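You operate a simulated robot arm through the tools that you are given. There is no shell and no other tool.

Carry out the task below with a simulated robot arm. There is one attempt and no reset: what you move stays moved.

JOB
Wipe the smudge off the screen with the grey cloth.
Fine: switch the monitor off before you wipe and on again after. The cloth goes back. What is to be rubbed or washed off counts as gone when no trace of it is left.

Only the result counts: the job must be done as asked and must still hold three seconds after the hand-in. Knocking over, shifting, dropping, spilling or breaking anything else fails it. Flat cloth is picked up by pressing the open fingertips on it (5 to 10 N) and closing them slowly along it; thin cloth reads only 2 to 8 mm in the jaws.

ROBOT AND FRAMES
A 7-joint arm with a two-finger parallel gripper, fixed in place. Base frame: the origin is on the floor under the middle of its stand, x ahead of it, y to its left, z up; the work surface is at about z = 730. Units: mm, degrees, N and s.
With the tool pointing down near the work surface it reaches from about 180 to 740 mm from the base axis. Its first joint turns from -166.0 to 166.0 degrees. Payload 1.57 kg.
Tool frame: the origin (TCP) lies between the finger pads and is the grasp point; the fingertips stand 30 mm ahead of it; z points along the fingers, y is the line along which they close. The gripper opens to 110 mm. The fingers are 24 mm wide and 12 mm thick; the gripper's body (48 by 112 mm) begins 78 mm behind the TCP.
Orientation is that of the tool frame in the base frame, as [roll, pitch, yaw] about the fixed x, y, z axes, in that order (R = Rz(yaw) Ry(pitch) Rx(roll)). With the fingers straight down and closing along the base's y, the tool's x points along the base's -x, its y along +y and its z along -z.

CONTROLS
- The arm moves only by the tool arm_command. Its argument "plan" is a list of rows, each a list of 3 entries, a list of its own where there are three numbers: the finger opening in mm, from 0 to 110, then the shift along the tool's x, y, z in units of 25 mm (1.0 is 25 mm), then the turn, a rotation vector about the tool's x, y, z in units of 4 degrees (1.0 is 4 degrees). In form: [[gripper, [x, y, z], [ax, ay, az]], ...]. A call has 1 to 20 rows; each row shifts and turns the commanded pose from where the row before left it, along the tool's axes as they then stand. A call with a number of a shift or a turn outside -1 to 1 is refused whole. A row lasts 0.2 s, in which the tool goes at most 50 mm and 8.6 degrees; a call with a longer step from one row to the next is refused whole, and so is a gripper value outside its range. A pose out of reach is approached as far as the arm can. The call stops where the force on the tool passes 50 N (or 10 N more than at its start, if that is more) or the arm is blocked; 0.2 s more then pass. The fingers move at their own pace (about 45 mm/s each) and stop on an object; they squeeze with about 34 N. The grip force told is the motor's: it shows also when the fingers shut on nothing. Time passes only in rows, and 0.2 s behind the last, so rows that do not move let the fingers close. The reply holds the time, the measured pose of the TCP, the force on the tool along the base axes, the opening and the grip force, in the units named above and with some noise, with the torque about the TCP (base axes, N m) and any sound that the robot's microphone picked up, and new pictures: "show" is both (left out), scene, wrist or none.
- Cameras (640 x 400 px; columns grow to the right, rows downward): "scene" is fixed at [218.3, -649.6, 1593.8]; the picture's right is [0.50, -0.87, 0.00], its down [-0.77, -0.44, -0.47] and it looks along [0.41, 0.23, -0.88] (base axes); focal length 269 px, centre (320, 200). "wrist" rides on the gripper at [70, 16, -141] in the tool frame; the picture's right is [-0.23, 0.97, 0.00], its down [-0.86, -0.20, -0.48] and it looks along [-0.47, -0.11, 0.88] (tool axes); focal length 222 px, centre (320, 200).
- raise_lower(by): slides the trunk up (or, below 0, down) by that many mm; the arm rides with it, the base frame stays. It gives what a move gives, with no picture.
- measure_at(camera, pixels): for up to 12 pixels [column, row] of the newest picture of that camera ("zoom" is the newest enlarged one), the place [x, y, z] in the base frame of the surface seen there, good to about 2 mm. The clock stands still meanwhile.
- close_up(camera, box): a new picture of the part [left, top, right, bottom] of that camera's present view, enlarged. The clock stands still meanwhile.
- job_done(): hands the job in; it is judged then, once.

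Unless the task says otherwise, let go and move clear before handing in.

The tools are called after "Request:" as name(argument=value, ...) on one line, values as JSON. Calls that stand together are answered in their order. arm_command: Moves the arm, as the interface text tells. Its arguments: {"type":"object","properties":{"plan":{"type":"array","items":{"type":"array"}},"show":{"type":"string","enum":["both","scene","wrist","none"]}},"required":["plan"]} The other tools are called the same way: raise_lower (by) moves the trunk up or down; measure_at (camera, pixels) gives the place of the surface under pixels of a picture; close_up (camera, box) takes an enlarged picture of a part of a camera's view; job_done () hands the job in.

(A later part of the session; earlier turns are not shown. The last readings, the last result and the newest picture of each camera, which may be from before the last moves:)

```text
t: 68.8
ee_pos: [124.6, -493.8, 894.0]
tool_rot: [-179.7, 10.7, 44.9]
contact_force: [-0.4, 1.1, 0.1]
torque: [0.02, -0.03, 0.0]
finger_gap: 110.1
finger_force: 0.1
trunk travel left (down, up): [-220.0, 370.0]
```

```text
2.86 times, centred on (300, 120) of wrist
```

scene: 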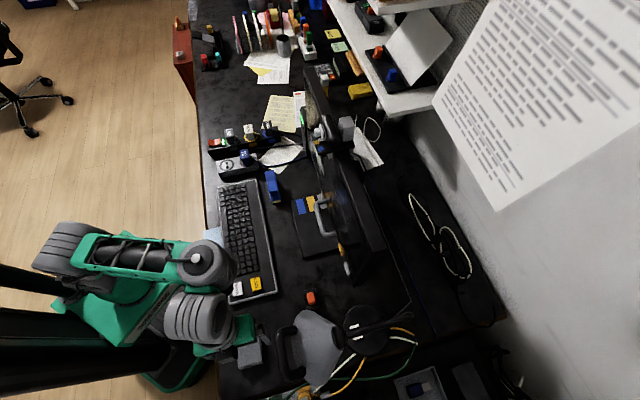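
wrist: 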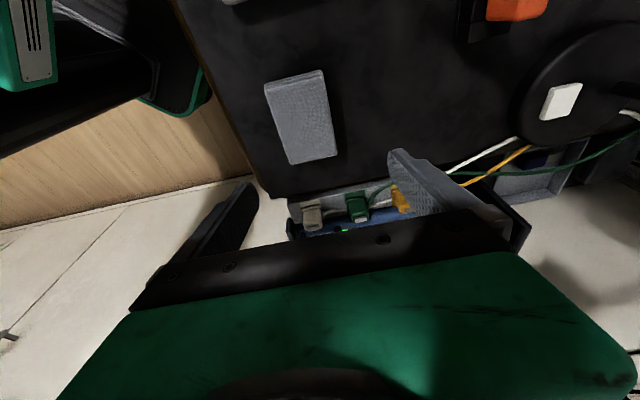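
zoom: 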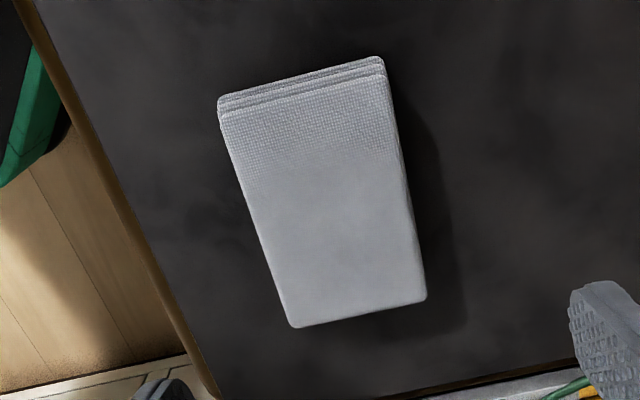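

The pad centre is at n ≈ 425.5, with ends at s ≈ -212 and -308. I'll centre over it with a slight offset away from the wiping end, then lower most of the way with the trunk.

Request:
arm_command(plan=[[90, [0.275, -0.472, -0.052], [0, 0, 0]], [90, [0, 0, 0], [0, 0, 0]], [90, [0, 0, 0], [0, 0, 0]]], show="none")

Request:
raise_lower(by=-100)

Request:
arm_command(plan=[[90, [0, 0, 0], [0, 0, 0]]], show="both")

```text
t: 69.5
ee_pos: [121.4, -481.6, 893.4]
tool_rot: [-179.8, 10.7, 45.0]
contact_force: [0.3, -0.1, 0.2]
torque: [-0.02, -0.03, 0.02]
finger_gap: 89.8
finger_force: 0.1
trunk travel left (down, up): [-220.0, 370.0]
```

```text
t: 70.9
ee_pos: [121.2, -481.4, 793.4]
tool_rot: [-179.6, 10.7, 45.0]
contact_force: [-0.5, 0.7, 0.2]
torque: [-0.01, 0.02, 0.01]
finger_gap: 90.1
finger_force: 0.1
trunk travel left (down, up): [-120.0, 470.0]
```

```text
t: 71.3
ee_pos: [122.0, -481.8, 794.8]
tool_rot: [-179.7, 10.7, 45.0]
contact_force: [-0.2, -0.3, 0.4]
torque: [-0.02, 0.01, 0.01]
finger_gap: 90.0
finger_force: 0.0
trunk travel left (down, up): [-120.0, 470.0]
```

scene: 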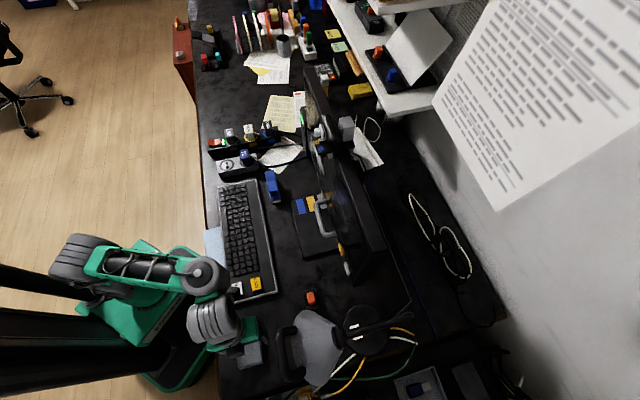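
wrist: 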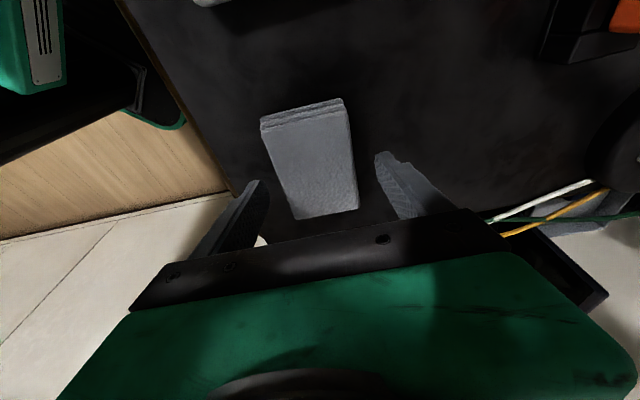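

The pad sits centrally between the fingers. I'll lower the last 28 mm in two steps and watch for contact force.

Request:
raise_lower(by=-20)

Request:
raise_lower(by=-7)

Request:
arm_command(plan=[[90, [0, 0, 0], [0, 0, 0]]], show="wrist")

```text
t: 72.0
ee_pos: [121.1, -481.1, 773.4]
tool_rot: [-179.7, 10.7, 44.9]
contact_force: [0.1, 0.4, -0.1]
torque: [-0.01, -0.01, 0.0]
finger_gap: 90.0
finger_force: 0.0
trunk travel left (down, up): [-100.0, 490.0]
```

```text
t: 72.5
ee_pos: [121.1, -482.7, 766.9]
tool_rot: [-179.7, 10.8, 45.1]
contact_force: [-0.2, 0.4, 0.8]
torque: [-0.02, 0.02, 0.02]
finger_gap: 90.0
finger_force: 0.0
trunk travel left (down, up): [-93.0, 497.0]
```

```text
t: 72.9
ee_pos: [121.7, -481.2, 767.3]
tool_rot: [-179.7, 10.7, 45.0]
contact_force: [-0.1, -0.6, -0.1]
torque: [0.0, 0.01, 0.0]
finger_gap: 90.1
finger_force: 0.1
trunk travel left (down, up): [-93.0, 497.0]
```

wrist: 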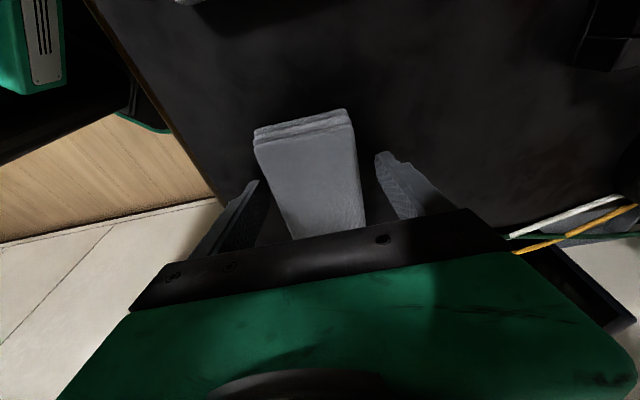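

No contact, fingers straddling the pad at (121.5,-481.8,767). I'll close on it gently and note this pose for putting it back.

Request:
arm_command(plan=[[80, [0, 0, 0], [0, 0, 0]], [72, [0, 0, 0], [0, 0, 0]], [66, [0, 0, 0], [0, 0, 0]], [60, [0, 0, 0], [0, 0, 0]], [50, [0, 0, 0], [0, 0, 0]], [30, [0, 0, 0], [0, 0, 0]], [20, [0, 0, 0], [0, 0, 0]], [20, [0, 0, 0], [0, 0, 0]], [20, [0, 0, 0], [0, 0, 0]]], show="both")

```text
t: 74.9
ee_pos: [121.0, -482.8, 768.1]
tool_rot: [-179.7, 10.8, 45.0]
contact_force: [0.5, 0.1, 0.4]
torque: [-0.01, -0.04, 0.0]
finger_gap: 68.7
finger_force: 34.4
trunk travel left (down, up): [-93.0, 497.0]
```

scene: 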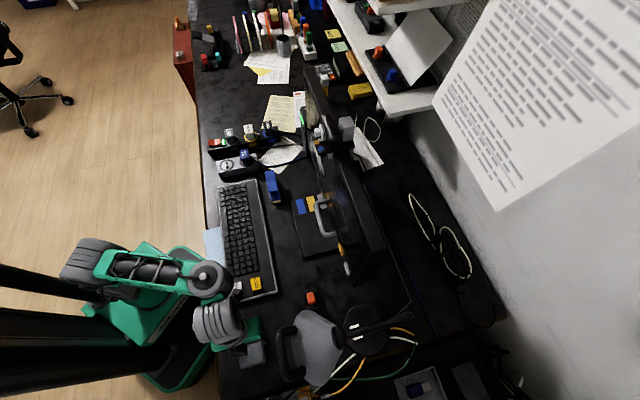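
wrist: 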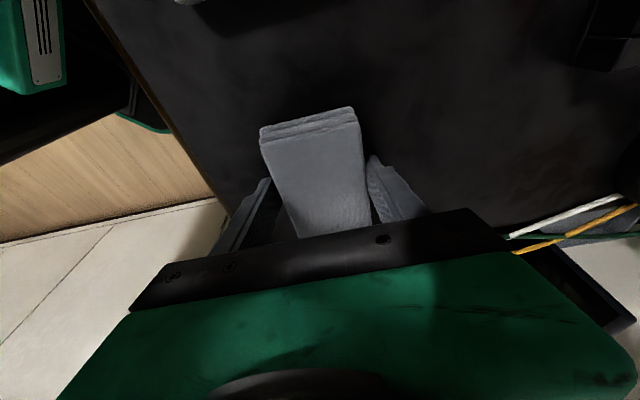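

Grip established: 68.7 mm opening at 34 N. I'll lift with the trunk and check that the pad comes along.

Request:
raise_lower(by=60)

Request:
raise_lower(by=180)

Request:
arm_command(plan=[[20, [0, 0, 0], [0, 0, 0]]], show="both")

```text
t: 75.9
ee_pos: [122.5, -480.8, 827.8]
tool_rot: [-179.8, 10.7, 44.9]
contact_force: [0.5, 0.1, -0.9]
torque: [0.01, -0.01, 0.0]
finger_gap: 68.8
finger_force: 33.6
trunk travel left (down, up): [-153.0, 437.0]
```

```text
t: 77.9
ee_pos: [121.9, -481.7, 1006.5]
tool_rot: [-179.7, 10.7, 44.9]
contact_force: [0.1, 0.7, -0.9]
torque: [0.0, -0.01, 0.02]
finger_gap: 69.0
finger_force: 34.1
trunk travel left (down, up): [-333.0, 257.0]
```

```text
t: 78.3
ee_pos: [121.8, -479.7, 1007.1]
tool_rot: [-179.8, 10.7, 45.0]
contact_force: [-0.2, 0.0, -0.2]
torque: [0.0, 0.0, 0.01]
finger_gap: 68.8
finger_force: 34.5
trunk travel left (down, up): [-333.0, 257.0]
```

scene: 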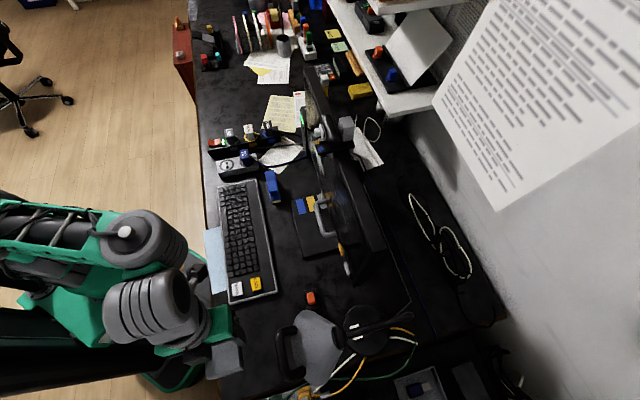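
wrist: 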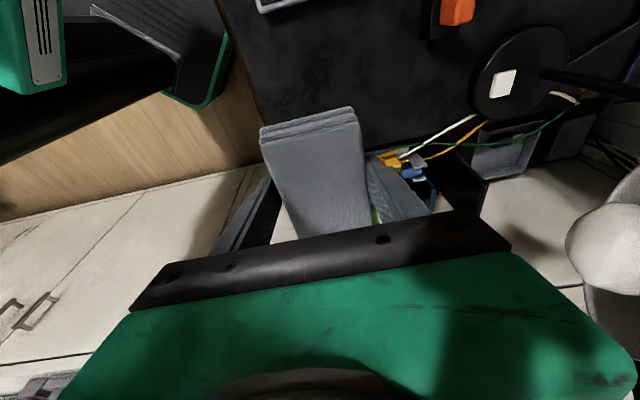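

The pad is lifted and held firmly. I'll turn the tool 90° about the vertical so the pad's free end faces the screen, keeping the lean.

Request:
arm_command(plan=[[20, [0, 0, 0], [-0.174, 0, -0.921]], [20, [0, 0, 0], [-0.174, 0, -0.921]], [20, [0, 0, 0], [-0.174, 0, -0.921]], [20, [0, 0, 0], [-0.174, 0, -0.921]], [20, [0, 0, 0], [-0.174, 0, -0.921]], [20, [0, 0, 0], [-0.174, 0, -0.921]], [20, [0, 0, 0], [-0.174, 0, -0.921]], [20, [0, 0, 0], [-0.174, 0, -0.921]], [20, [0, 0, 0], [-0.174, 0, -0.921]], [20, [0, 0, 0], [-0.174, 0, -0.921]], [20, [0, 0, 0], [-0.174, 0, -0.921]], [20, [0, 0, 0], [-0.174, 0, -0.921]]], show="none")

Request:
arm_command(plan=[[20, [0, 0, 0], [-0.174, 0, -0.921]], [20, [0, 0, 0], [-0.174, 0, -0.921]], [20, [0, 0, 0], [-0.174, 0, -0.921]], [20, [0, 0, 0], [-0.174, 0, -0.921]], [20, [0, 0, 0], [-0.174, 0, -0.921]], [20, [0, 0, 0], [-0.174, 0, -0.921]], [20, [0, 0, 0], [-0.174, 0, -0.921]], [20, [0, 0, 0], [-0.174, 0, -0.921]], [20, [0, 0, 0], [-0.174, 0, -0.921]], [20, [0, 0, 0], [-0.174, 0, -0.921]], [20, [0, 0, 0], [-0.174, 0, -0.921]], [20, [0, 0, 0], [-0.174, 0, -0.921]]], show="both")

```text
t: 80.9
ee_pos: [121.2, -480.5, 1007.3]
tool_rot: [-179.8, 10.6, 90.0]
contact_force: [-0.3, -0.5, -0.5]
torque: [-0.01, 0.02, 0.0]
finger_gap: 69.0
finger_force: 34.0
trunk travel left (down, up): [-333.0, 257.0]
```

```text
t: 83.5
ee_pos: [121.6, -482.1, 1006.8]
tool_rot: [179.9, 10.5, 134.8]
contact_force: [0.0, -0.2, -0.2]
torque: [-0.02, 0.02, -0.03]
finger_gap: 68.9
finger_force: 34.7
trunk travel left (down, up): [-333.0, 257.0]
```

scene: 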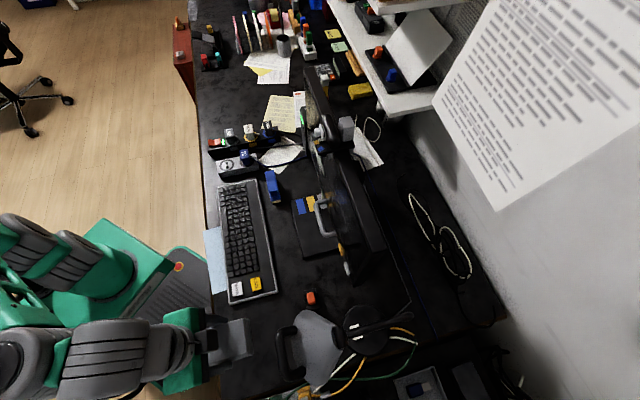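
wrist: 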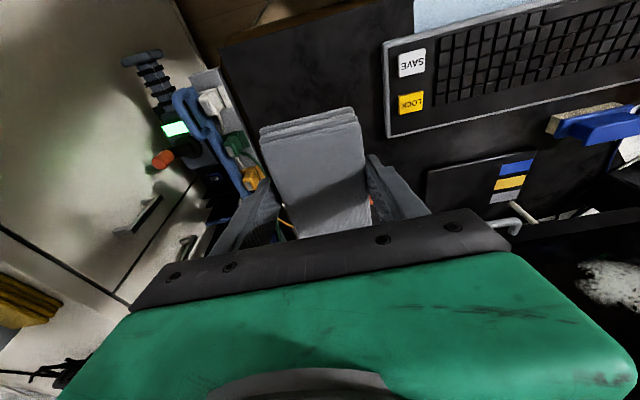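

The pad's end now faces the screen and the pose is exact. I'll carry it across to a standoff in front of the smudge, about 540 mm along the normal.

Request:
arm_command(plan=[[20, [-0.247, 0.884, 0.047], [0, 0, 0]], [20, [-0.247, 0.884, 0.047], [0, 0, 0]], [20, [-0.247, 0.884, 0.047], [0, 0, 0]], [20, [-0.247, 0.884, 0.047], [0, 0, 0]], [20, [-0.247, 0.884, 0.047], [0, 0, 0]], [20, [-0.247, 0.884, 0.047], [0, 0, 0]], [20, [-0.247, 0.884, 0.047], [0, 0, 0]], [20, [-0.247, 0.884, 0.047], [0, 0, 0]], [20, [-0.247, 0.884, 0.047], [0, 0, 0]]], show="none")

Request:
arm_command(plan=[[20, [-0.247, 0.884, 0.047], [0, 0, 0]], [20, [-0.247, 0.884, 0.047], [0, 0, 0]], [20, [-0.247, 0.884, 0.047], [0, 0, 0]], [20, [-0.247, 0.884, 0.047], [0, 0, 0]], [20, [-0.247, 0.884, 0.047], [0, 0, 0]], [20, [-0.247, 0.884, 0.047], [0, 0, 0]], [20, [-0.247, 0.884, 0.047], [0, 0, 0]], [20, [-0.247, 0.884, 0.047], [0, 0, 0]], [20, [-0.247, 0.884, 0.047], [0, 0, 0]]], show="both")

```text
t: 85.5
ee_pos: [304.4, -380.9, 1009.1]
tool_rot: [179.9, 10.6, 134.7]
contact_force: [0.6, 0.2, 0.1]
torque: [0.0, -0.01, 0.01]
finger_gap: 69.0
finger_force: 34.2
trunk travel left (down, up): [-333.0, 257.0]
```

```text
t: 87.5
ee_pos: [484.4, -282.3, 1008.7]
tool_rot: [180.0, 10.6, 134.8]
contact_force: [0.4, 0.4, -0.8]
torque: [-0.02, -0.01, -0.01]
finger_gap: 68.8
finger_force: 33.8
trunk travel left (down, up): [-333.0, 257.0]
```

scene: 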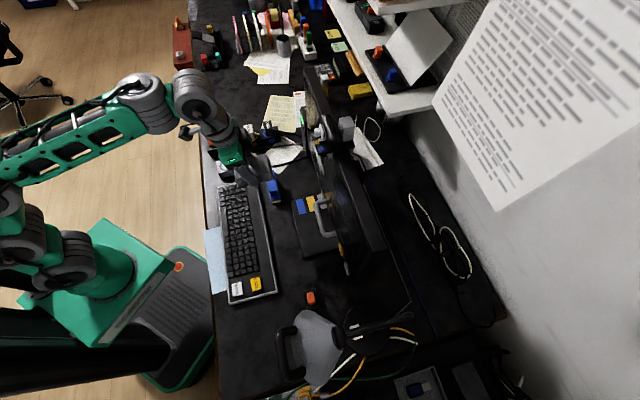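
wrist: 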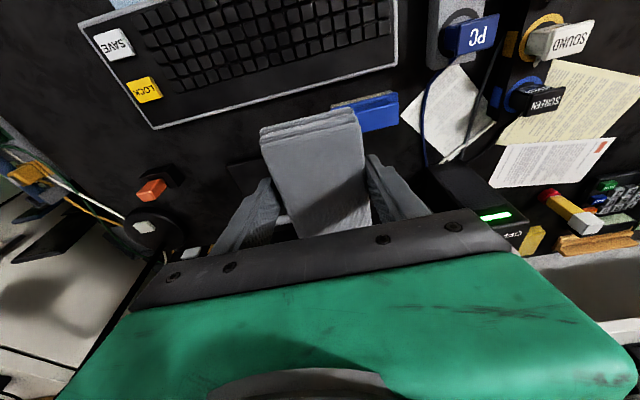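

Now at (484,-282,1009) in a clean posture, with the pad pointing at the screen. To gain forward reach I'll lower the arm 100 mm and raise the trunk 110 mm, which flattens the arm.

Request:
arm_command(plan=[[20, [0.186, 0, 0.983], [0, 0, 0]], [20, [0.186, 0, 0.983], [0, 0, 0]], [20, [0.186, 0, 0.983], [0, 0, 0]], [20, [0.186, 0, 0.983], [0, 0, 0]]], show="none")

Request:
raise_lower(by=90)

Request:
arm_command(plan=[[20, [-0.8, 0, 0.15], [0, 0, 0]], [20, [-0.8, 0, 0.15], [0, 0, 0]], [20, [-0.8, 0, 0.15], [0, 0, 0]], [20, [-0.8, 0, 0.15], [0, 0, 0]], [20, [-0.6, 0, 0.11], [0, 0, 0]]], show="both")

```text
t: 88.5
ee_pos: [483.0, -281.4, 909.0]
tool_rot: [179.9, 10.6, 134.8]
contact_force: [-1.0, 0.0, -0.3]
torque: [-0.01, -0.01, 0.0]
finger_gap: 69.0
finger_force: 34.0
trunk travel left (down, up): [-333.0, 257.0]
```

```text
t: 89.8
ee_pos: [483.6, -281.4, 998.7]
tool_rot: [179.9, 10.4, 134.8]
contact_force: [-0.5, 0.4, -0.3]
torque: [0.02, 0.0, 0.02]
finger_gap: 68.9
finger_force: 34.5
trunk travel left (down, up): [-423.0, 167.0]
```

```text
t: 91.0
ee_pos: [550.1, -352.4, 997.8]
tool_rot: [179.9, 10.4, 134.9]
contact_force: [-0.4, 0.0, -0.6]
torque: [-0.02, 0.03, 0.05]
finger_gap: 69.2
finger_force: 34.0
trunk travel left (down, up): [-423.0, 167.0]
```

scene: 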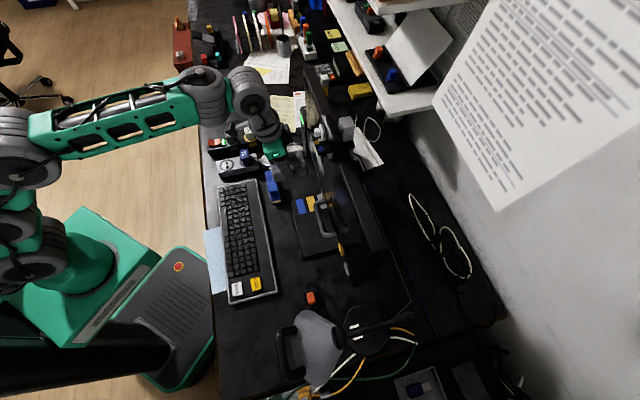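
wrist: 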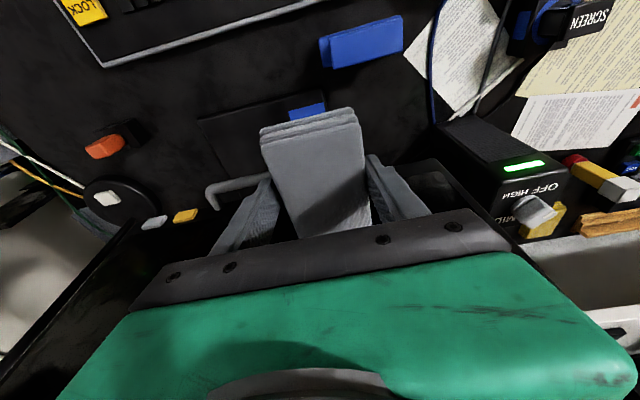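

At n ≈ 638 with the pad's end about 40 mm from the screen. I'll close in 28 mm and check the view.

Request:
arm_command(plan=[[20, [-0.55, 0, 0.104], [0, 0, 0]], [20, [-0.55, 0, 0.104], [0, 0, 0]]], show="scene")

Request:
close_up(camera="scene", box=[250, 80, 390, 220])

```text
t: 91.6
ee_pos: [570.4, -372.2, 996.3]
tool_rot: [179.9, 10.6, 134.8]
contact_force: [-0.6, 1.2, -1.4]
torque: [0.02, -0.01, -0.01]
finger_gap: 69.0
finger_force: 33.8
trunk travel left (down, up): [-423.0, 167.0]
```

scene: 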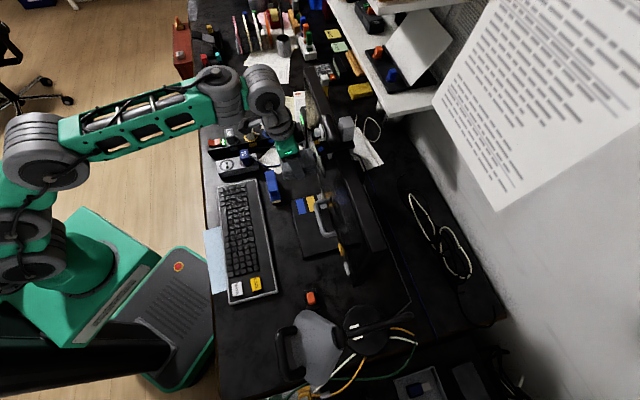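

```text
2.86 times, centred on (320, 150) of scene
```

zoom: 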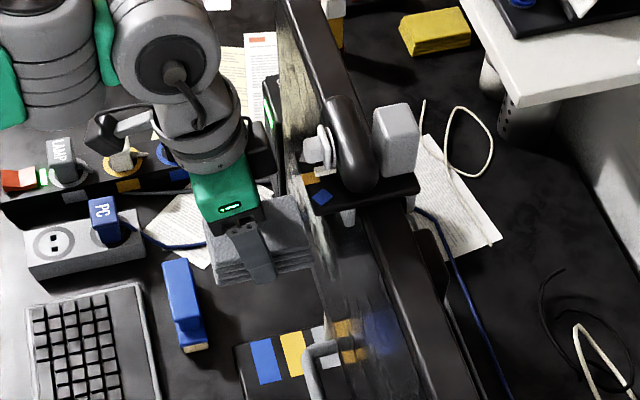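

The pad end is about 12 mm from the dark screen (zoom (305,245)). I'll creep forward until I feel light contact.

Request:
arm_command(plan=[[20, [-0.0786, 0, 0.0149], [0, 0, 0]], [20, [-0.0786, 0, 0.0149], [0, 0, 0]], [20, [-0.0786, 0, 0.0149], [0, 0, 0]], [20, [-0.0786, 0, 0.0149], [0, 0, 0]]], show="none")

Request:
arm_command(plan=[[20, [-0.06, 0, 0.011], [0, 0, 0]], [20, [-0.06, 0, 0.011], [0, 0, 0]]], show="none")

```text
t: 92.6
ee_pos: [576.3, -376.1, 998.5]
tool_rot: [179.9, 10.5, 134.8]
contact_force: [-0.5, 1.1, 0.6]
torque: [-0.04, 0.01, 0.01]
finger_gap: 68.8
finger_force: 34.0
trunk travel left (down, up): [-423.0, 167.0]
```

```text
t: 93.2
ee_pos: [580.1, -377.6, 998.1]
tool_rot: [179.9, 10.4, 134.8]
contact_force: [0.2, -1.1, 0.0]
torque: [0.0, -0.01, 0.0]
finger_gap: 68.8
finger_force: 33.5
trunk travel left (down, up): [-423.0, 167.0]
```

No contact yet at n ≈ 677. I'll continue in small steps.

Request:
arm_command(plan=[[20, [-0.06, 0, 0.011], [0, 0, 0]], [20, [-0.06, 0, 0.011], [0, 0, 0]]], show="none")

Request:
arm_command(plan=[[20, [-0.05, 0, 0.01], [0, 0, 0]], [20, [-0.05, 0, 0.01], [0, 0, 0]]], show="none")

```text
t: 93.8
ee_pos: [581.3, -380.5, 998.8]
tool_rot: [179.9, 10.5, 135.0]
contact_force: [-3.4, 3.8, -1.2]
torque: [0.01, 0.05, 0.19]
finger_gap: 68.9
finger_force: 33.9
trunk travel left (down, up): [-423.0, 167.0]
```

```text
t: 94.4
ee_pos: [581.1, -378.9, 998.2]
tool_rot: [179.9, 10.3, 134.8]
contact_force: [-18.3, 13.8, -0.7]
torque: [0.08, 0.11, 0.16]
finger_gap: 69.2
finger_force: 33.8
trunk travel left (down, up): [-423.0, 167.0]
```

Contact at n ≈ 680. The force rose to about 23 N, which is more than I want, so I'll ease back roughly 1.8 mm to a light press.

Request:
arm_command(plan=[[20, [0.07, 0, -0.013], [0, 0, 0]], [20, [0, 0, 0], [0, 0, 0]]], show="none")

```text
t: 95.0
ee_pos: [580.5, -378.8, 999.3]
tool_rot: [179.9, 10.5, 134.8]
contact_force: [-10.8, 10.6, -3.2]
torque: [0.14, 0.21, 0.23]
finger_gap: 69.1
finger_force: 34.2
trunk travel left (down, up): [-423.0, 167.0]
```

Now about 15 N. I'll ease off a bit more and make the first stroke upwards with the trunk, which keeps the pressing distance constant.

Request:
arm_command(plan=[[20, [0.03, 0, -0.006], [0, 0, 0]], [20, [0, 0, 0], [0, 0, 0]]], show="none")

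Request:
raise_lower(by=10)

Request:
arm_command(plan=[[20, [0, 0, 0], [0, 0, 0]]], show="scene")

Request:
close_up(camera="scene", box=[270, 110, 370, 220])

```text
t: 95.6
ee_pos: [581.1, -378.8, 999.2]
tool_rot: [179.9, 10.4, 134.7]
contact_force: [-9.5, 9.8, -4.2]
torque: [0.18, 0.22, 0.2]
finger_gap: 68.7
finger_force: 34.0
trunk travel left (down, up): [-423.0, 167.0]
```

```text
t: 96.1
ee_pos: [579.3, -379.6, 1009.7]
tool_rot: [179.9, 10.6, 134.8]
contact_force: [-9.9, 10.1, -2.5]
torque: [0.1, 0.21, 0.18]
finger_gap: 68.8
finger_force: 34.1
trunk travel left (down, up): [-433.0, 157.0]
```

```text
t: 96.5
ee_pos: [580.9, -380.7, 1010.1]
tool_rot: [179.9, 10.6, 134.8]
contact_force: [-9.0, 9.1, -1.6]
torque: [0.1, 0.11, 0.2]
finger_gap: 68.9
finger_force: 33.9
trunk travel left (down, up): [-433.0, 157.0]
```

scene: 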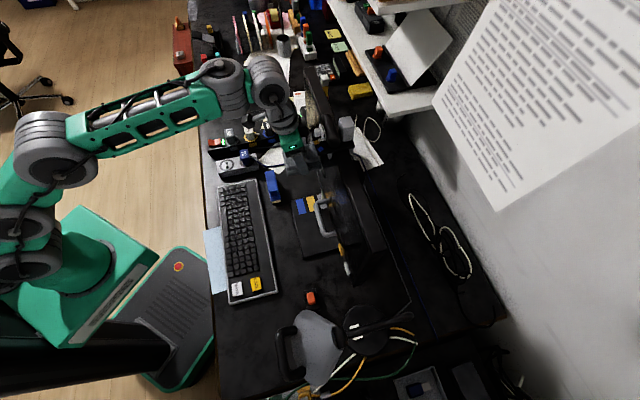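

```text
3.64 times, centred on (320, 165) of scene
```

zoom: 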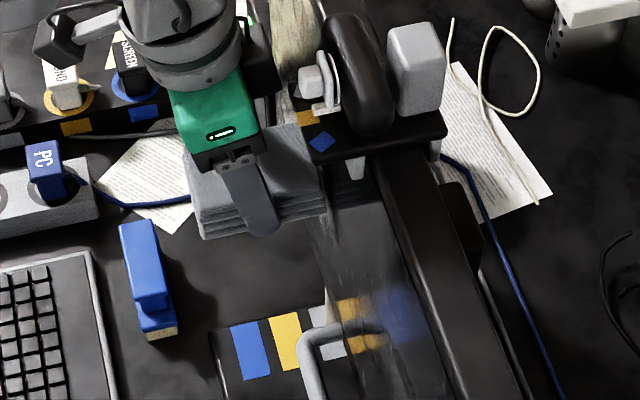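

The pad is flat on the screen with a steady press of about 13 N. I'll stroke down 52 mm, then up 78 mm.

Request:
raise_lower(by=-26)

Request:
raise_lower(by=-26)

Request:
raise_lower(by=39)

Request:
raise_lower(by=39)

```text
t: 97.3
ee_pos: [580.6, -379.7, 983.2]
tool_rot: [179.9, 10.4, 134.9]
contact_force: [-4.4, 5.9, 0.7]
torque: [0.02, -0.02, 0.16]
finger_gap: 68.9
finger_force: 33.8
trunk travel left (down, up): [-407.0, 183.0]
```

```text
t: 98.0
ee_pos: [580.9, -379.6, 956.3]
tool_rot: [179.8, 10.4, 134.8]
contact_force: [-4.0, 4.6, -2.0]
torque: [0.09, 0.05, 0.13]
finger_gap: 69.1
finger_force: 33.8
trunk travel left (down, up): [-381.0, 209.0]
```

```text
t: 98.8
ee_pos: [581.1, -379.5, 996.3]
tool_rot: [180.0, 10.7, 134.8]
contact_force: [-6.0, 5.6, 0.7]
torque: [-0.01, 0.01, 0.08]
finger_gap: 68.9
finger_force: 34.0
trunk travel left (down, up): [-420.0, 170.0]
```

```text
t: 99.6
ee_pos: [581.1, -378.5, 1035.0]
tool_rot: [179.8, 10.6, 134.9]
contact_force: [-7.7, 5.9, -1.0]
torque: [0.03, 0.01, 0.12]
finger_gap: 69.0
finger_force: 33.8
trunk travel left (down, up): [-459.0, 131.0]
```

Force stayed around 6 to 13 N. I'll slide sideways to the left part of the smudge and stroke down and up there.

Request:
arm_command(plan=[[20, [0, -0.35, 0], [0, 0, 0]], [20, [0, -0.35, 0], [0, 0, 0]], [20, [0, -0.35, 0], [0, 0, 0]]], show="none")

Request:
raise_lower(by=-40)

Request:
raise_lower(by=-40)

Request:
raise_lower(by=40)

Request:
raise_lower(by=40)

```text
t: 100.4
ee_pos: [561.6, -397.9, 1036.8]
tool_rot: [179.9, 10.6, 134.7]
contact_force: [-4.7, 6.0, -0.5]
torque: [0.03, -0.03, 0.22]
finger_gap: 68.8
finger_force: 34.5
trunk travel left (down, up): [-459.0, 131.0]
```

```text
t: 101.2
ee_pos: [560.9, -398.7, 994.3]
tool_rot: [179.9, 10.3, 134.8]
contact_force: [-2.2, 1.4, -2.5]
torque: [0.05, 0.1, 0.11]
finger_gap: 68.9
finger_force: 34.2
trunk travel left (down, up): [-419.0, 171.0]
```

```text
t: 102.1
ee_pos: [563.5, -397.1, 954.5]
tool_rot: [179.9, 10.5, 134.8]
contact_force: [-0.6, 0.7, 0.2]
torque: [0.04, 0.01, 0.01]
finger_gap: 68.7
finger_force: 33.8
trunk travel left (down, up): [-379.0, 211.0]
```

```text
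t: 102.9
ee_pos: [561.9, -399.8, 995.3]
tool_rot: [179.9, 10.4, 134.8]
contact_force: [-2.7, 2.0, 0.8]
torque: [-0.02, -0.08, 0.09]
finger_gap: 68.9
finger_force: 33.3
trunk travel left (down, up): [-419.0, 171.0]
```

```text
t: 103.7
ee_pos: [562.6, -397.1, 1037.3]
tool_rot: [179.9, 10.7, 134.8]
contact_force: [-3.1, 4.2, 0.8]
torque: [0.01, -0.14, 0.06]
finger_gap: 68.9
finger_force: 34.1
trunk travel left (down, up): [-459.0, 131.0]
```

The press got light (1 to 4 N) on the left strip. I'll push in about 1 mm more and repeat this strip.

Request:
arm_command(plan=[[20, [-0.04, 0, 0.008], [0, 0, 0]], [20, [0, 0, 0], [0, 0, 0]]], show="none")

Request:
raise_lower(by=-40)

Request:
raise_lower(by=-40)

Request:
arm_command(plan=[[20, [-0.03, 0, 0.006], [0, 0, 0]], [20, [0, 0, 0], [0, 0, 0]]], show="scene")

Request:
close_up(camera="scene", box=[280, 110, 360, 210])

```text
t: 104.3
ee_pos: [562.5, -398.9, 1036.1]
tool_rot: [179.9, 10.4, 134.9]
contact_force: [-7.0, 7.0, 1.3]
torque: [-0.07, -0.09, 0.06]
finger_gap: 69.1
finger_force: 34.0
trunk travel left (down, up): [-459.0, 131.0]
```

```text
t: 105.2
ee_pos: [562.3, -397.8, 994.1]
tool_rot: [179.9, 10.4, 134.8]
contact_force: [-5.9, 6.6, -1.2]
torque: [0.02, 0.01, 0.13]
finger_gap: 69.1
finger_force: 33.9
trunk travel left (down, up): [-419.0, 171.0]
```

```text
t: 106.0
ee_pos: [562.0, -398.0, 954.6]
tool_rot: [179.9, 10.3, 134.8]
contact_force: [-4.5, 3.6, -1.9]
torque: [0.09, 0.05, 0.13]
finger_gap: 68.9
finger_force: 34.0
trunk travel left (down, up): [-379.0, 211.0]
```

```text
t: 106.6
ee_pos: [562.1, -398.1, 954.1]
tool_rot: [179.9, 10.3, 134.8]
contact_force: [-10.2, 8.6, -5.3]
torque: [0.19, 0.24, 0.03]
finger_gap: 68.9
finger_force: 33.7
trunk travel left (down, up): [-379.0, 211.0]
```

scene: 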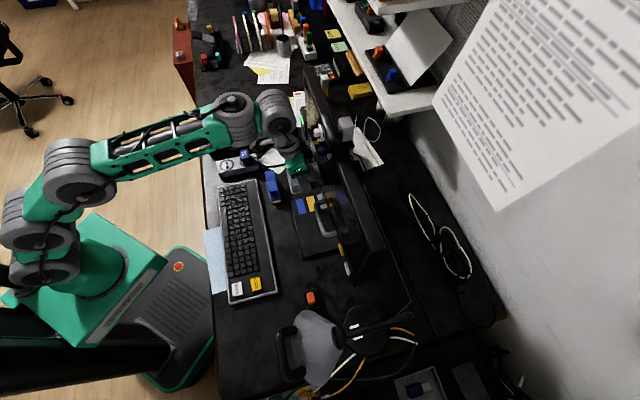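

```text
4.00 times, centred on (320, 160) of scene
```

zoom: 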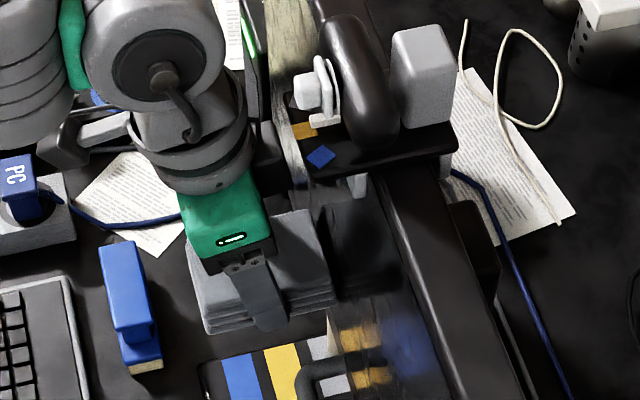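

Good contact again at 13 N. I'll stroke up here, then slide right and stroke down and up over the rest.

Request:
raise_lower(by=42)

Request:
raise_lower(by=42)

Request:
arm_command(plan=[[20, [0, 0.35, 0], [0, 0, 0]], [20, [0, 0.35, 0], [0, 0, 0]], [20, [0, 0.35, 0], [0, 0, 0]]], show="none")

Request:
raise_lower(by=-42)

Request:
raise_lower(by=-42)

Request:
arm_command(plan=[[20, [0, 0.35, 0], [0, 0, 0]], [20, [0, 0.35, 0], [0, 0, 0]], [20, [0, 0.35, 0], [0, 0, 0]]], show="none")

```text
t: 107.5
ee_pos: [563.9, -397.8, 999.0]
tool_rot: [179.9, 10.5, 134.9]
contact_force: [-15.2, 17.9, -3.6]
torque: [0.2, 0.19, 0.21]
finger_gap: 68.7
finger_force: 34.1
trunk travel left (down, up): [-421.0, 169.0]
```

```text
t: 108.3
ee_pos: [563.0, -398.5, 1041.0]
tool_rot: [179.9, 10.4, 134.8]
contact_force: [-17.5, 15.8, -4.8]
torque: [0.33, 0.43, 0.19]
finger_gap: 69.2
finger_force: 34.0
trunk travel left (down, up): [-463.0, 127.0]
```

```text
t: 109.1
ee_pos: [581.9, -378.7, 1041.3]
tool_rot: [179.7, 10.7, 134.7]
contact_force: [-16.7, 8.4, 2.1]
torque: [0.05, 0.23, -0.13]
finger_gap: 68.8
finger_force: 33.6
trunk travel left (down, up): [-463.0, 127.0]
```

```text
t: 110.0
ee_pos: [582.1, -380.1, 997.7]
tool_rot: [179.9, 10.6, 134.8]
contact_force: [-6.8, 9.2, 0.5]
torque: [0.04, -0.03, 0.24]
finger_gap: 68.9
finger_force: 33.4
trunk travel left (down, up): [-421.0, 169.0]
```

```text
t: 110.8
ee_pos: [581.2, -380.5, 954.0]
tool_rot: [179.9, 10.4, 134.7]
contact_force: [-6.0, 5.5, -1.4]
torque: [0.05, 0.03, 0.14]
finger_gap: 68.9
finger_force: 33.9
trunk travel left (down, up): [-379.0, 211.0]
```

```text
t: 111.6
ee_pos: [599.6, -361.9, 955.7]
tool_rot: [179.8, 10.4, 134.9]
contact_force: [-7.9, 4.5, -0.5]
torque: [-0.02, 0.08, 0.01]
finger_gap: 69.0
finger_force: 34.2
trunk travel left (down, up): [-379.0, 211.0]
```

At the right strip (s ≈ 168) with about 9 N. I'll stroke up and down here, then check the screen.

Request:
raise_lower(by=42)

Request:
raise_lower(by=42)

Request:
raise_lower(by=-42)

Request:
raise_lower(by=-42)

Request:
arm_command(plan=[[20, [0.4, 0, -0.08], [0, 0, 0]], [20, [0.8, 0, -0.15], [0, 0, 0]], [20, [0.8, 0, -0.15], [0, 0, 0]], [20, [0.8, 0, -0.15], [0, 0, 0]]], show="both")

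Request:
close_up(camera="scene", box=[280, 120, 360, 220])

```text
t: 112.5
ee_pos: [599.7, -361.6, 997.9]
tool_rot: [180.0, 10.5, 134.8]
contact_force: [-9.4, 10.2, -2.5]
torque: [0.09, 0.12, 0.17]
finger_gap: 68.8
finger_force: 33.9
trunk travel left (down, up): [-421.0, 169.0]
```

```text
t: 113.3
ee_pos: [599.7, -361.5, 1041.1]
tool_rot: [179.9, 10.6, 134.8]
contact_force: [-13.0, 11.9, -3.4]
torque: [0.18, 0.28, 0.19]
finger_gap: 69.1
finger_force: 34.1
trunk travel left (down, up): [-463.0, 127.0]
```

```text
t: 114.2
ee_pos: [599.2, -361.4, 997.9]
tool_rot: [180.0, 10.5, 134.8]
contact_force: [-7.4, 9.7, 1.2]
torque: [-0.01, -0.08, 0.18]
finger_gap: 69.0
finger_force: 34.3
trunk travel left (down, up): [-421.0, 169.0]
```

```text
t: 115.0
ee_pos: [600.1, -363.0, 954.8]
tool_rot: [179.9, 10.4, 134.8]
contact_force: [-4.6, 4.0, -1.7]
torque: [0.1, 0.03, 0.09]
finger_gap: 68.7
finger_force: 33.7
trunk travel left (down, up): [-379.0, 211.0]
```

```text
t: 116.0
ee_pos: [551.1, -309.1, 954.4]
tool_rot: [179.9, 10.5, 134.8]
contact_force: [-0.1, -0.2, -0.3]
torque: [0.0, 0.01, -0.02]
finger_gap: 68.7
finger_force: 34.3
trunk travel left (down, up): [-379.0, 211.0]
```

scene: 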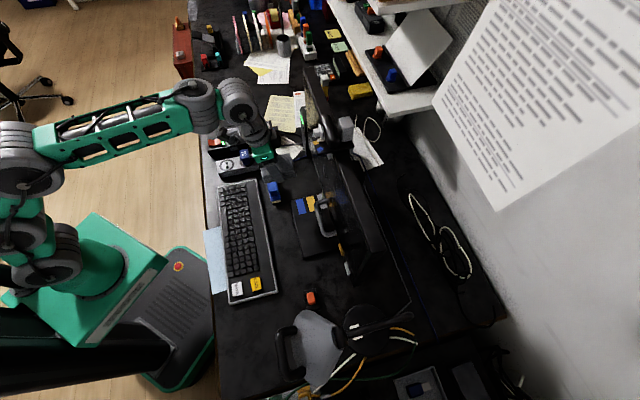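
wrist: 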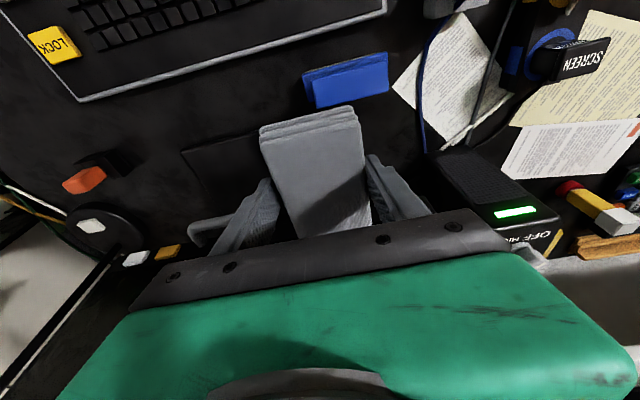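

```text
4.00 times, centred on (320, 170) of scene
```

zoom: 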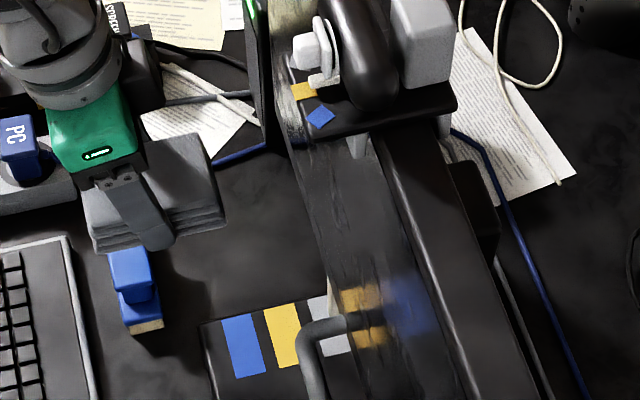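

I've pulled back. At this grazing angle the screen shows mostly reflections near zoom (310,170), so I'll zoom closer to look for remaining smudge.

Request:
close_up(camera="scene", box=[300, 135, 350, 185])

Request:
close_up(camera="scene", box=[290, 80, 350, 150])

Request:
close_up(camera="scene", box=[310, 175, 380, 285])

```text
8.00 times, centred on (325, 160) of scene
```

zoom: 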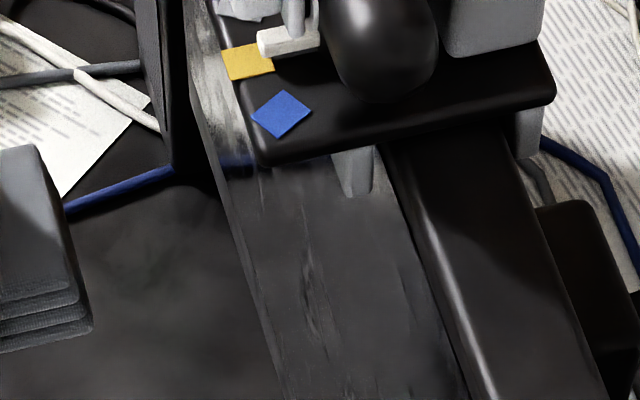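

```text
5.71 times, centred on (320, 115) of scene
```

zoom: 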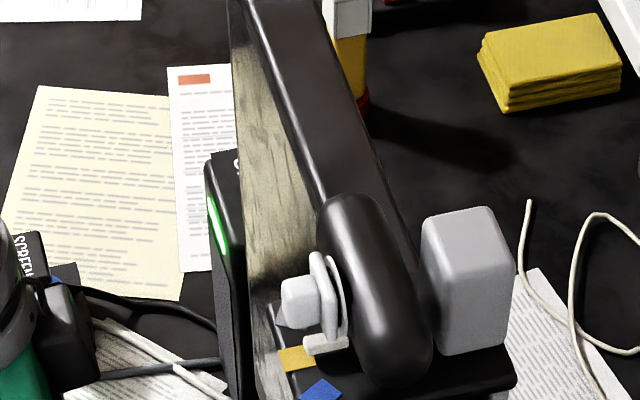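

```text
3.64 times, centred on (345, 230) of scene
```

zoom: 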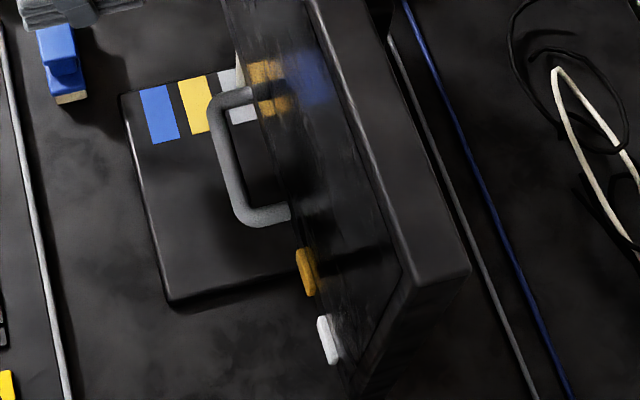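

With the screen off it acts like a mirror, so I need a steeper view. I'll raise the trunk fully and draw back so the wrist camera looks down onto the smudge area over the gripper.

Request:
raise_lower(by=205)

Request:
arm_command(plan=[[20, [0.85, 0, -0.75], [0, 0, 0]], [20, [0.85, 0, -0.75], [0, 0, 0]], [20, [0.85, 0, -0.75], [0, 0, 0]], [20, [0.85, 0, -0.75], [0, 0, 0]], [20, [0.85, 0, -0.75], [0, 0, 0]]], show="wrist")

```text
t: 118.2
ee_pos: [551.0, -308.9, 1159.8]
tool_rot: [179.9, 10.4, 134.8]
contact_force: [0.5, 0.1, 0.2]
torque: [-0.03, -0.02, 0.0]
finger_gap: 69.1
finger_force: 34.0
trunk travel left (down, up): [-584.0, 6.0]
```

```text
t: 119.4
ee_pos: [466.2, -223.5, 1233.0]
tool_rot: [179.8, 10.5, 134.7]
contact_force: [-0.7, 0.2, -0.8]
torque: [-0.03, -0.03, 0.0]
finger_gap: 69.1
finger_force: 34.4
trunk travel left (down, up): [-584.0, 6.0]
```

wrist: 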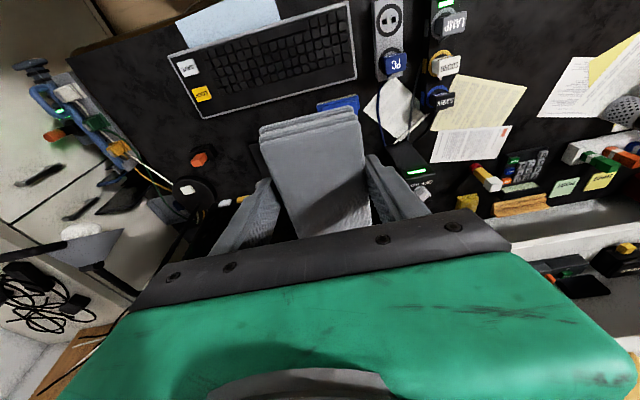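

The gripper hides the screen from here. Turning the tool about 50° on its axis should put the screen in the clear right-hand side of the wrist view.

Request:
arm_command(plan=[[20, [0, 0, 0], [0, 0, 1]], [20, [0, 0, 0], [0, 0, 1]], [20, [0, 0, 0], [0, 0, 1]], [20, [0, 0, 0], [0, 0, 1]], [20, [0, 0, 0], [0, 0, 1]], [20, [0, 0, 0], [0, 0, 1]], [20, [0, 0, 0], [0, 0, 1]], [20, [0, 0, 0], [0, 0, 1]], [20, [0, 0, 0], [0, 0, 1]], [20, [0, 0, 0], [0, 0, 1]], [20, [0, 0, 0], [0, 0, 1]], [20, [0, 0, 0], [0, 0, 1]]], show="wrist")

```text
t: 122.0
ee_pos: [466.6, -223.6, 1232.5]
tool_rot: [172.2, 6.8, 86.2]
contact_force: [0.6, 1.2, -0.2]
torque: [-0.01, 0.02, 0.0]
finger_gap: 68.8
finger_force: 33.7
trunk travel left (down, up): [-584.0, 6.0]
```

wrist: 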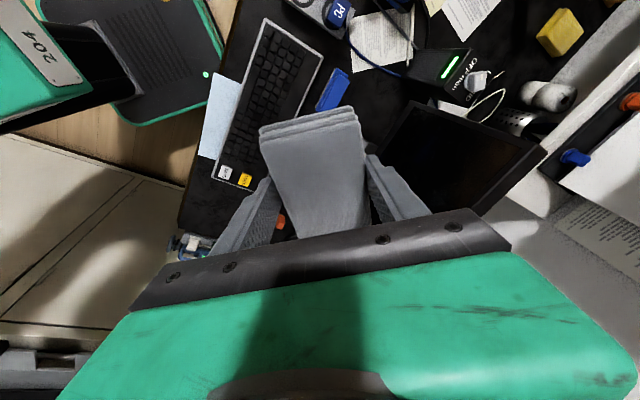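

The screen's right part is now visible around (460,160). I'll zoom in there.

Request:
close_up(camera="wrist", box=[370, 90, 560, 220])

Request:
measure_at(camera="wrist", pixels=[[400, 150], [420, 130], [450, 150], [480, 180], [500, 160], [430, 180], [410, 170], [460, 200], [395, 165]])

```text
3.08 times, centred on (465, 155) of wrist
```

zoom: 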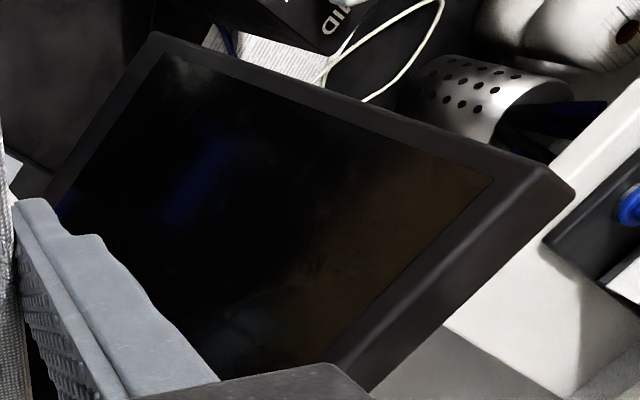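

```text
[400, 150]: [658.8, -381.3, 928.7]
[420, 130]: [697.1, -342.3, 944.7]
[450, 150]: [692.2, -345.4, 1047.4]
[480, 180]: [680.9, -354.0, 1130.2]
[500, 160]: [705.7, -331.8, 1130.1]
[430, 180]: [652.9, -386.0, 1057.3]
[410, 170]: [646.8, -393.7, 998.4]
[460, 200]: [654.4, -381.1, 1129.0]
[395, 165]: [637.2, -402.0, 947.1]
```

The visible right part of the smudge area (for example (410,170), at (647,-394,998)) is clean. I'll turn another 20° to see the rest.

Request:
arm_command(plan=[[20, [0, 0, 0], [0, 0, 1]], [20, [0, 0, 0], [0, 0, 1]], [20, [0, 0, 0], [0, 0, 1]], [20, [0, 0, 0], [0, 0, 1]], [20, [0, 0, 0], [0, 0, 1]], [20, [0, 0, 0], [0, 0, 1]]], show="wrist")

Request:
close_up(camera="wrist", box=[390, 100, 620, 240])

```text
t: 123.4
ee_pos: [466.8, -222.8, 1233.5]
tool_rot: [170.0, 3.0, 62.5]
contact_force: [0.2, 0.1, -0.4]
torque: [0.03, -0.01, 0.0]
finger_gap: 69.0
finger_force: 33.7
trunk travel left (down, up): [-584.0, 6.0]
```

wrist: 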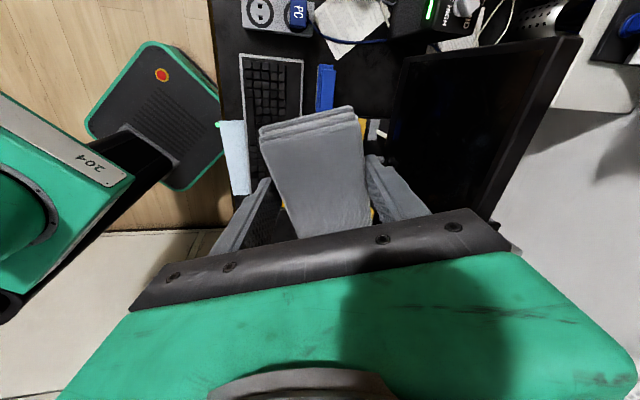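

```text
2.78 times, centred on (505, 170) of wrist
```

zoom: 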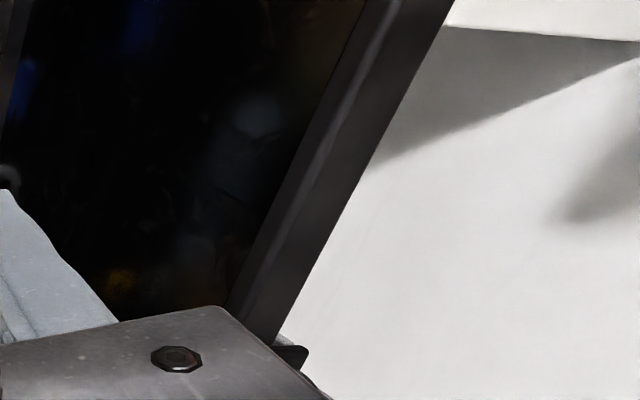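

Most of the screen is now visible from (390,60) to (520,210). I'll zoom and identify where the smudge was.

Request:
close_up(camera="wrist", box=[380, 40, 540, 200])

Request:
measure_at(camera="wrist", pixels=[[400, 80], [400, 110], [400, 140], [430, 80], [430, 110], [430, 140], [430, 170], [460, 80], [460, 110], [460, 140], [460, 170], [395, 160]])

```text
2.50 times, centred on (460, 120) of wrist
```

zoom: 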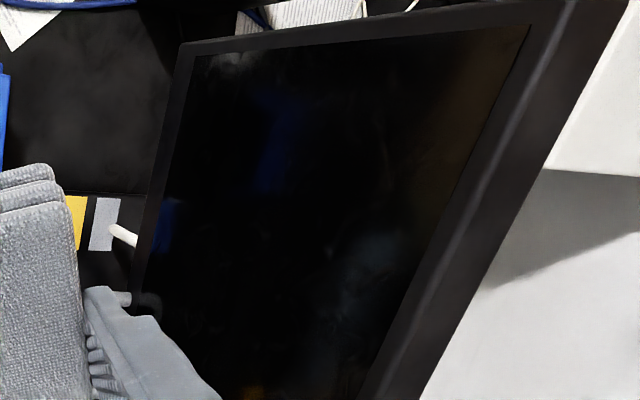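

```text
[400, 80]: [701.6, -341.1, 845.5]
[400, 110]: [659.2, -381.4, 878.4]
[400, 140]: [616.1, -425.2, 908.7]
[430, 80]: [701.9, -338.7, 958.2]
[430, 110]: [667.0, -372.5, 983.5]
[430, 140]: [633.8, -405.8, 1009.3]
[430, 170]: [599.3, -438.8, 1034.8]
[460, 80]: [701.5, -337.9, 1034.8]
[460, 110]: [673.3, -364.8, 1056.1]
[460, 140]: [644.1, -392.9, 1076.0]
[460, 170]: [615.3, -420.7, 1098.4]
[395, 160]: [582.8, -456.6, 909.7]
```

The former smudge area maps to about columns 403 to 435 and rows 112 to 180 here. I'll enlarge that further.

Request:
close_up(camera="wrist", box=[396, 105, 446, 145])

Request:
close_up(camera="wrist", box=[396, 140, 446, 185])

```text
10.00 times, centred on (421, 125) of wrist
```

zoom: 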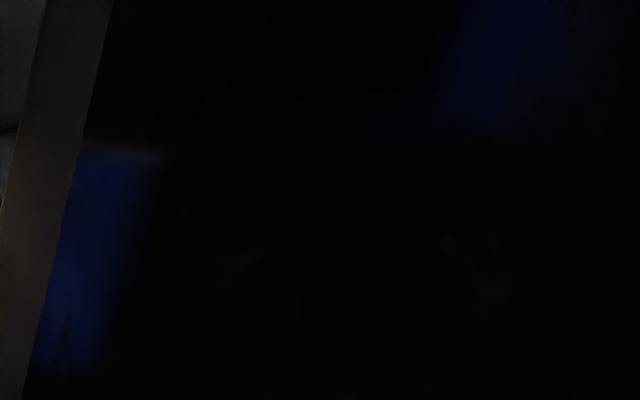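

```text
8.89 times, centred on (421, 162) of wrist
```

zoom: 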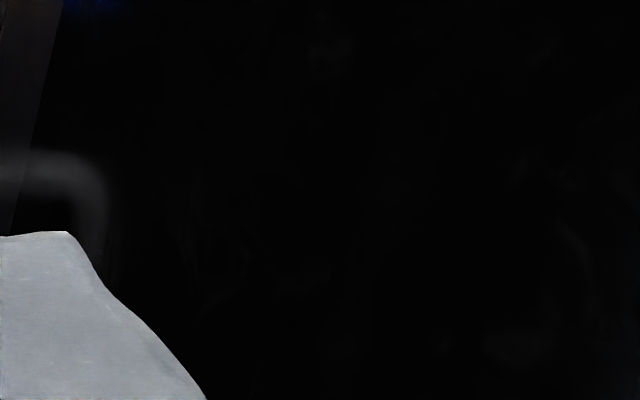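

The area looks black and clean, but I want to be sure. I'll check the scene camera again now that the arm is out of the way.

Request:
arm_command(plan=[[20, [0, 0, 0], [0, 0, 0]]], show="scene")

Request:
close_up(camera="scene", box=[300, 140, 345, 190])

Request:
close_up(camera="scene", box=[310, 160, 340, 190])

```text
t: 123.8
ee_pos: [464.9, -223.3, 1232.7]
tool_rot: [170.0, 3.2, 62.5]
contact_force: [0.3, -0.1, -1.2]
torque: [0.01, -0.01, 0.01]
finger_gap: 69.0
finger_force: 34.1
trunk travel left (down, up): [-584.0, 6.0]
```

scene: 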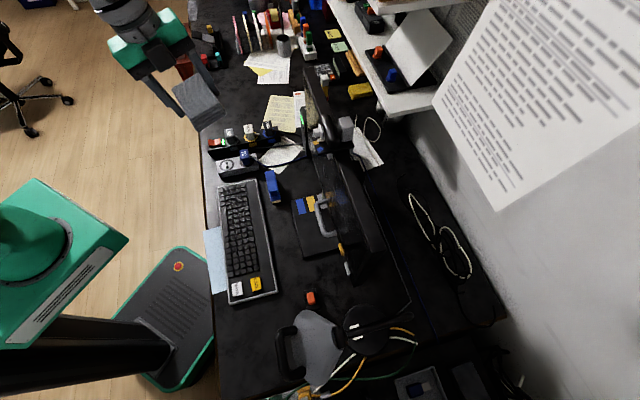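

```text
8.00 times, centred on (322, 165) of scene
```

zoom: 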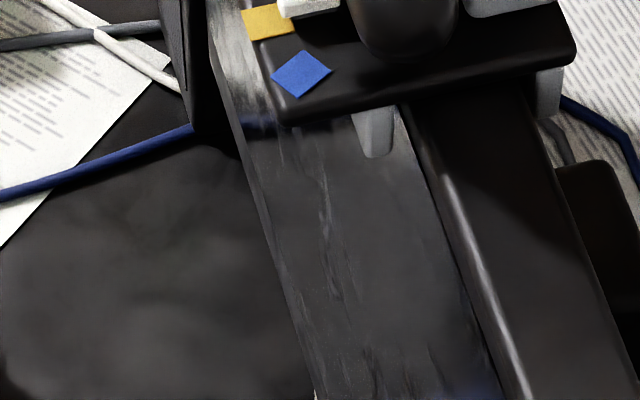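

```text
13.33 times, centred on (325, 175) of scene
```

zoom: 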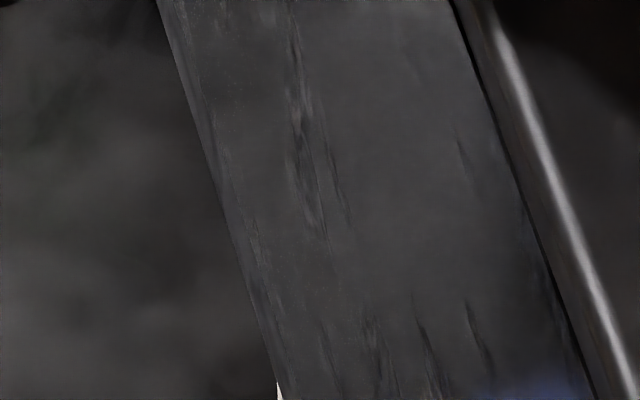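

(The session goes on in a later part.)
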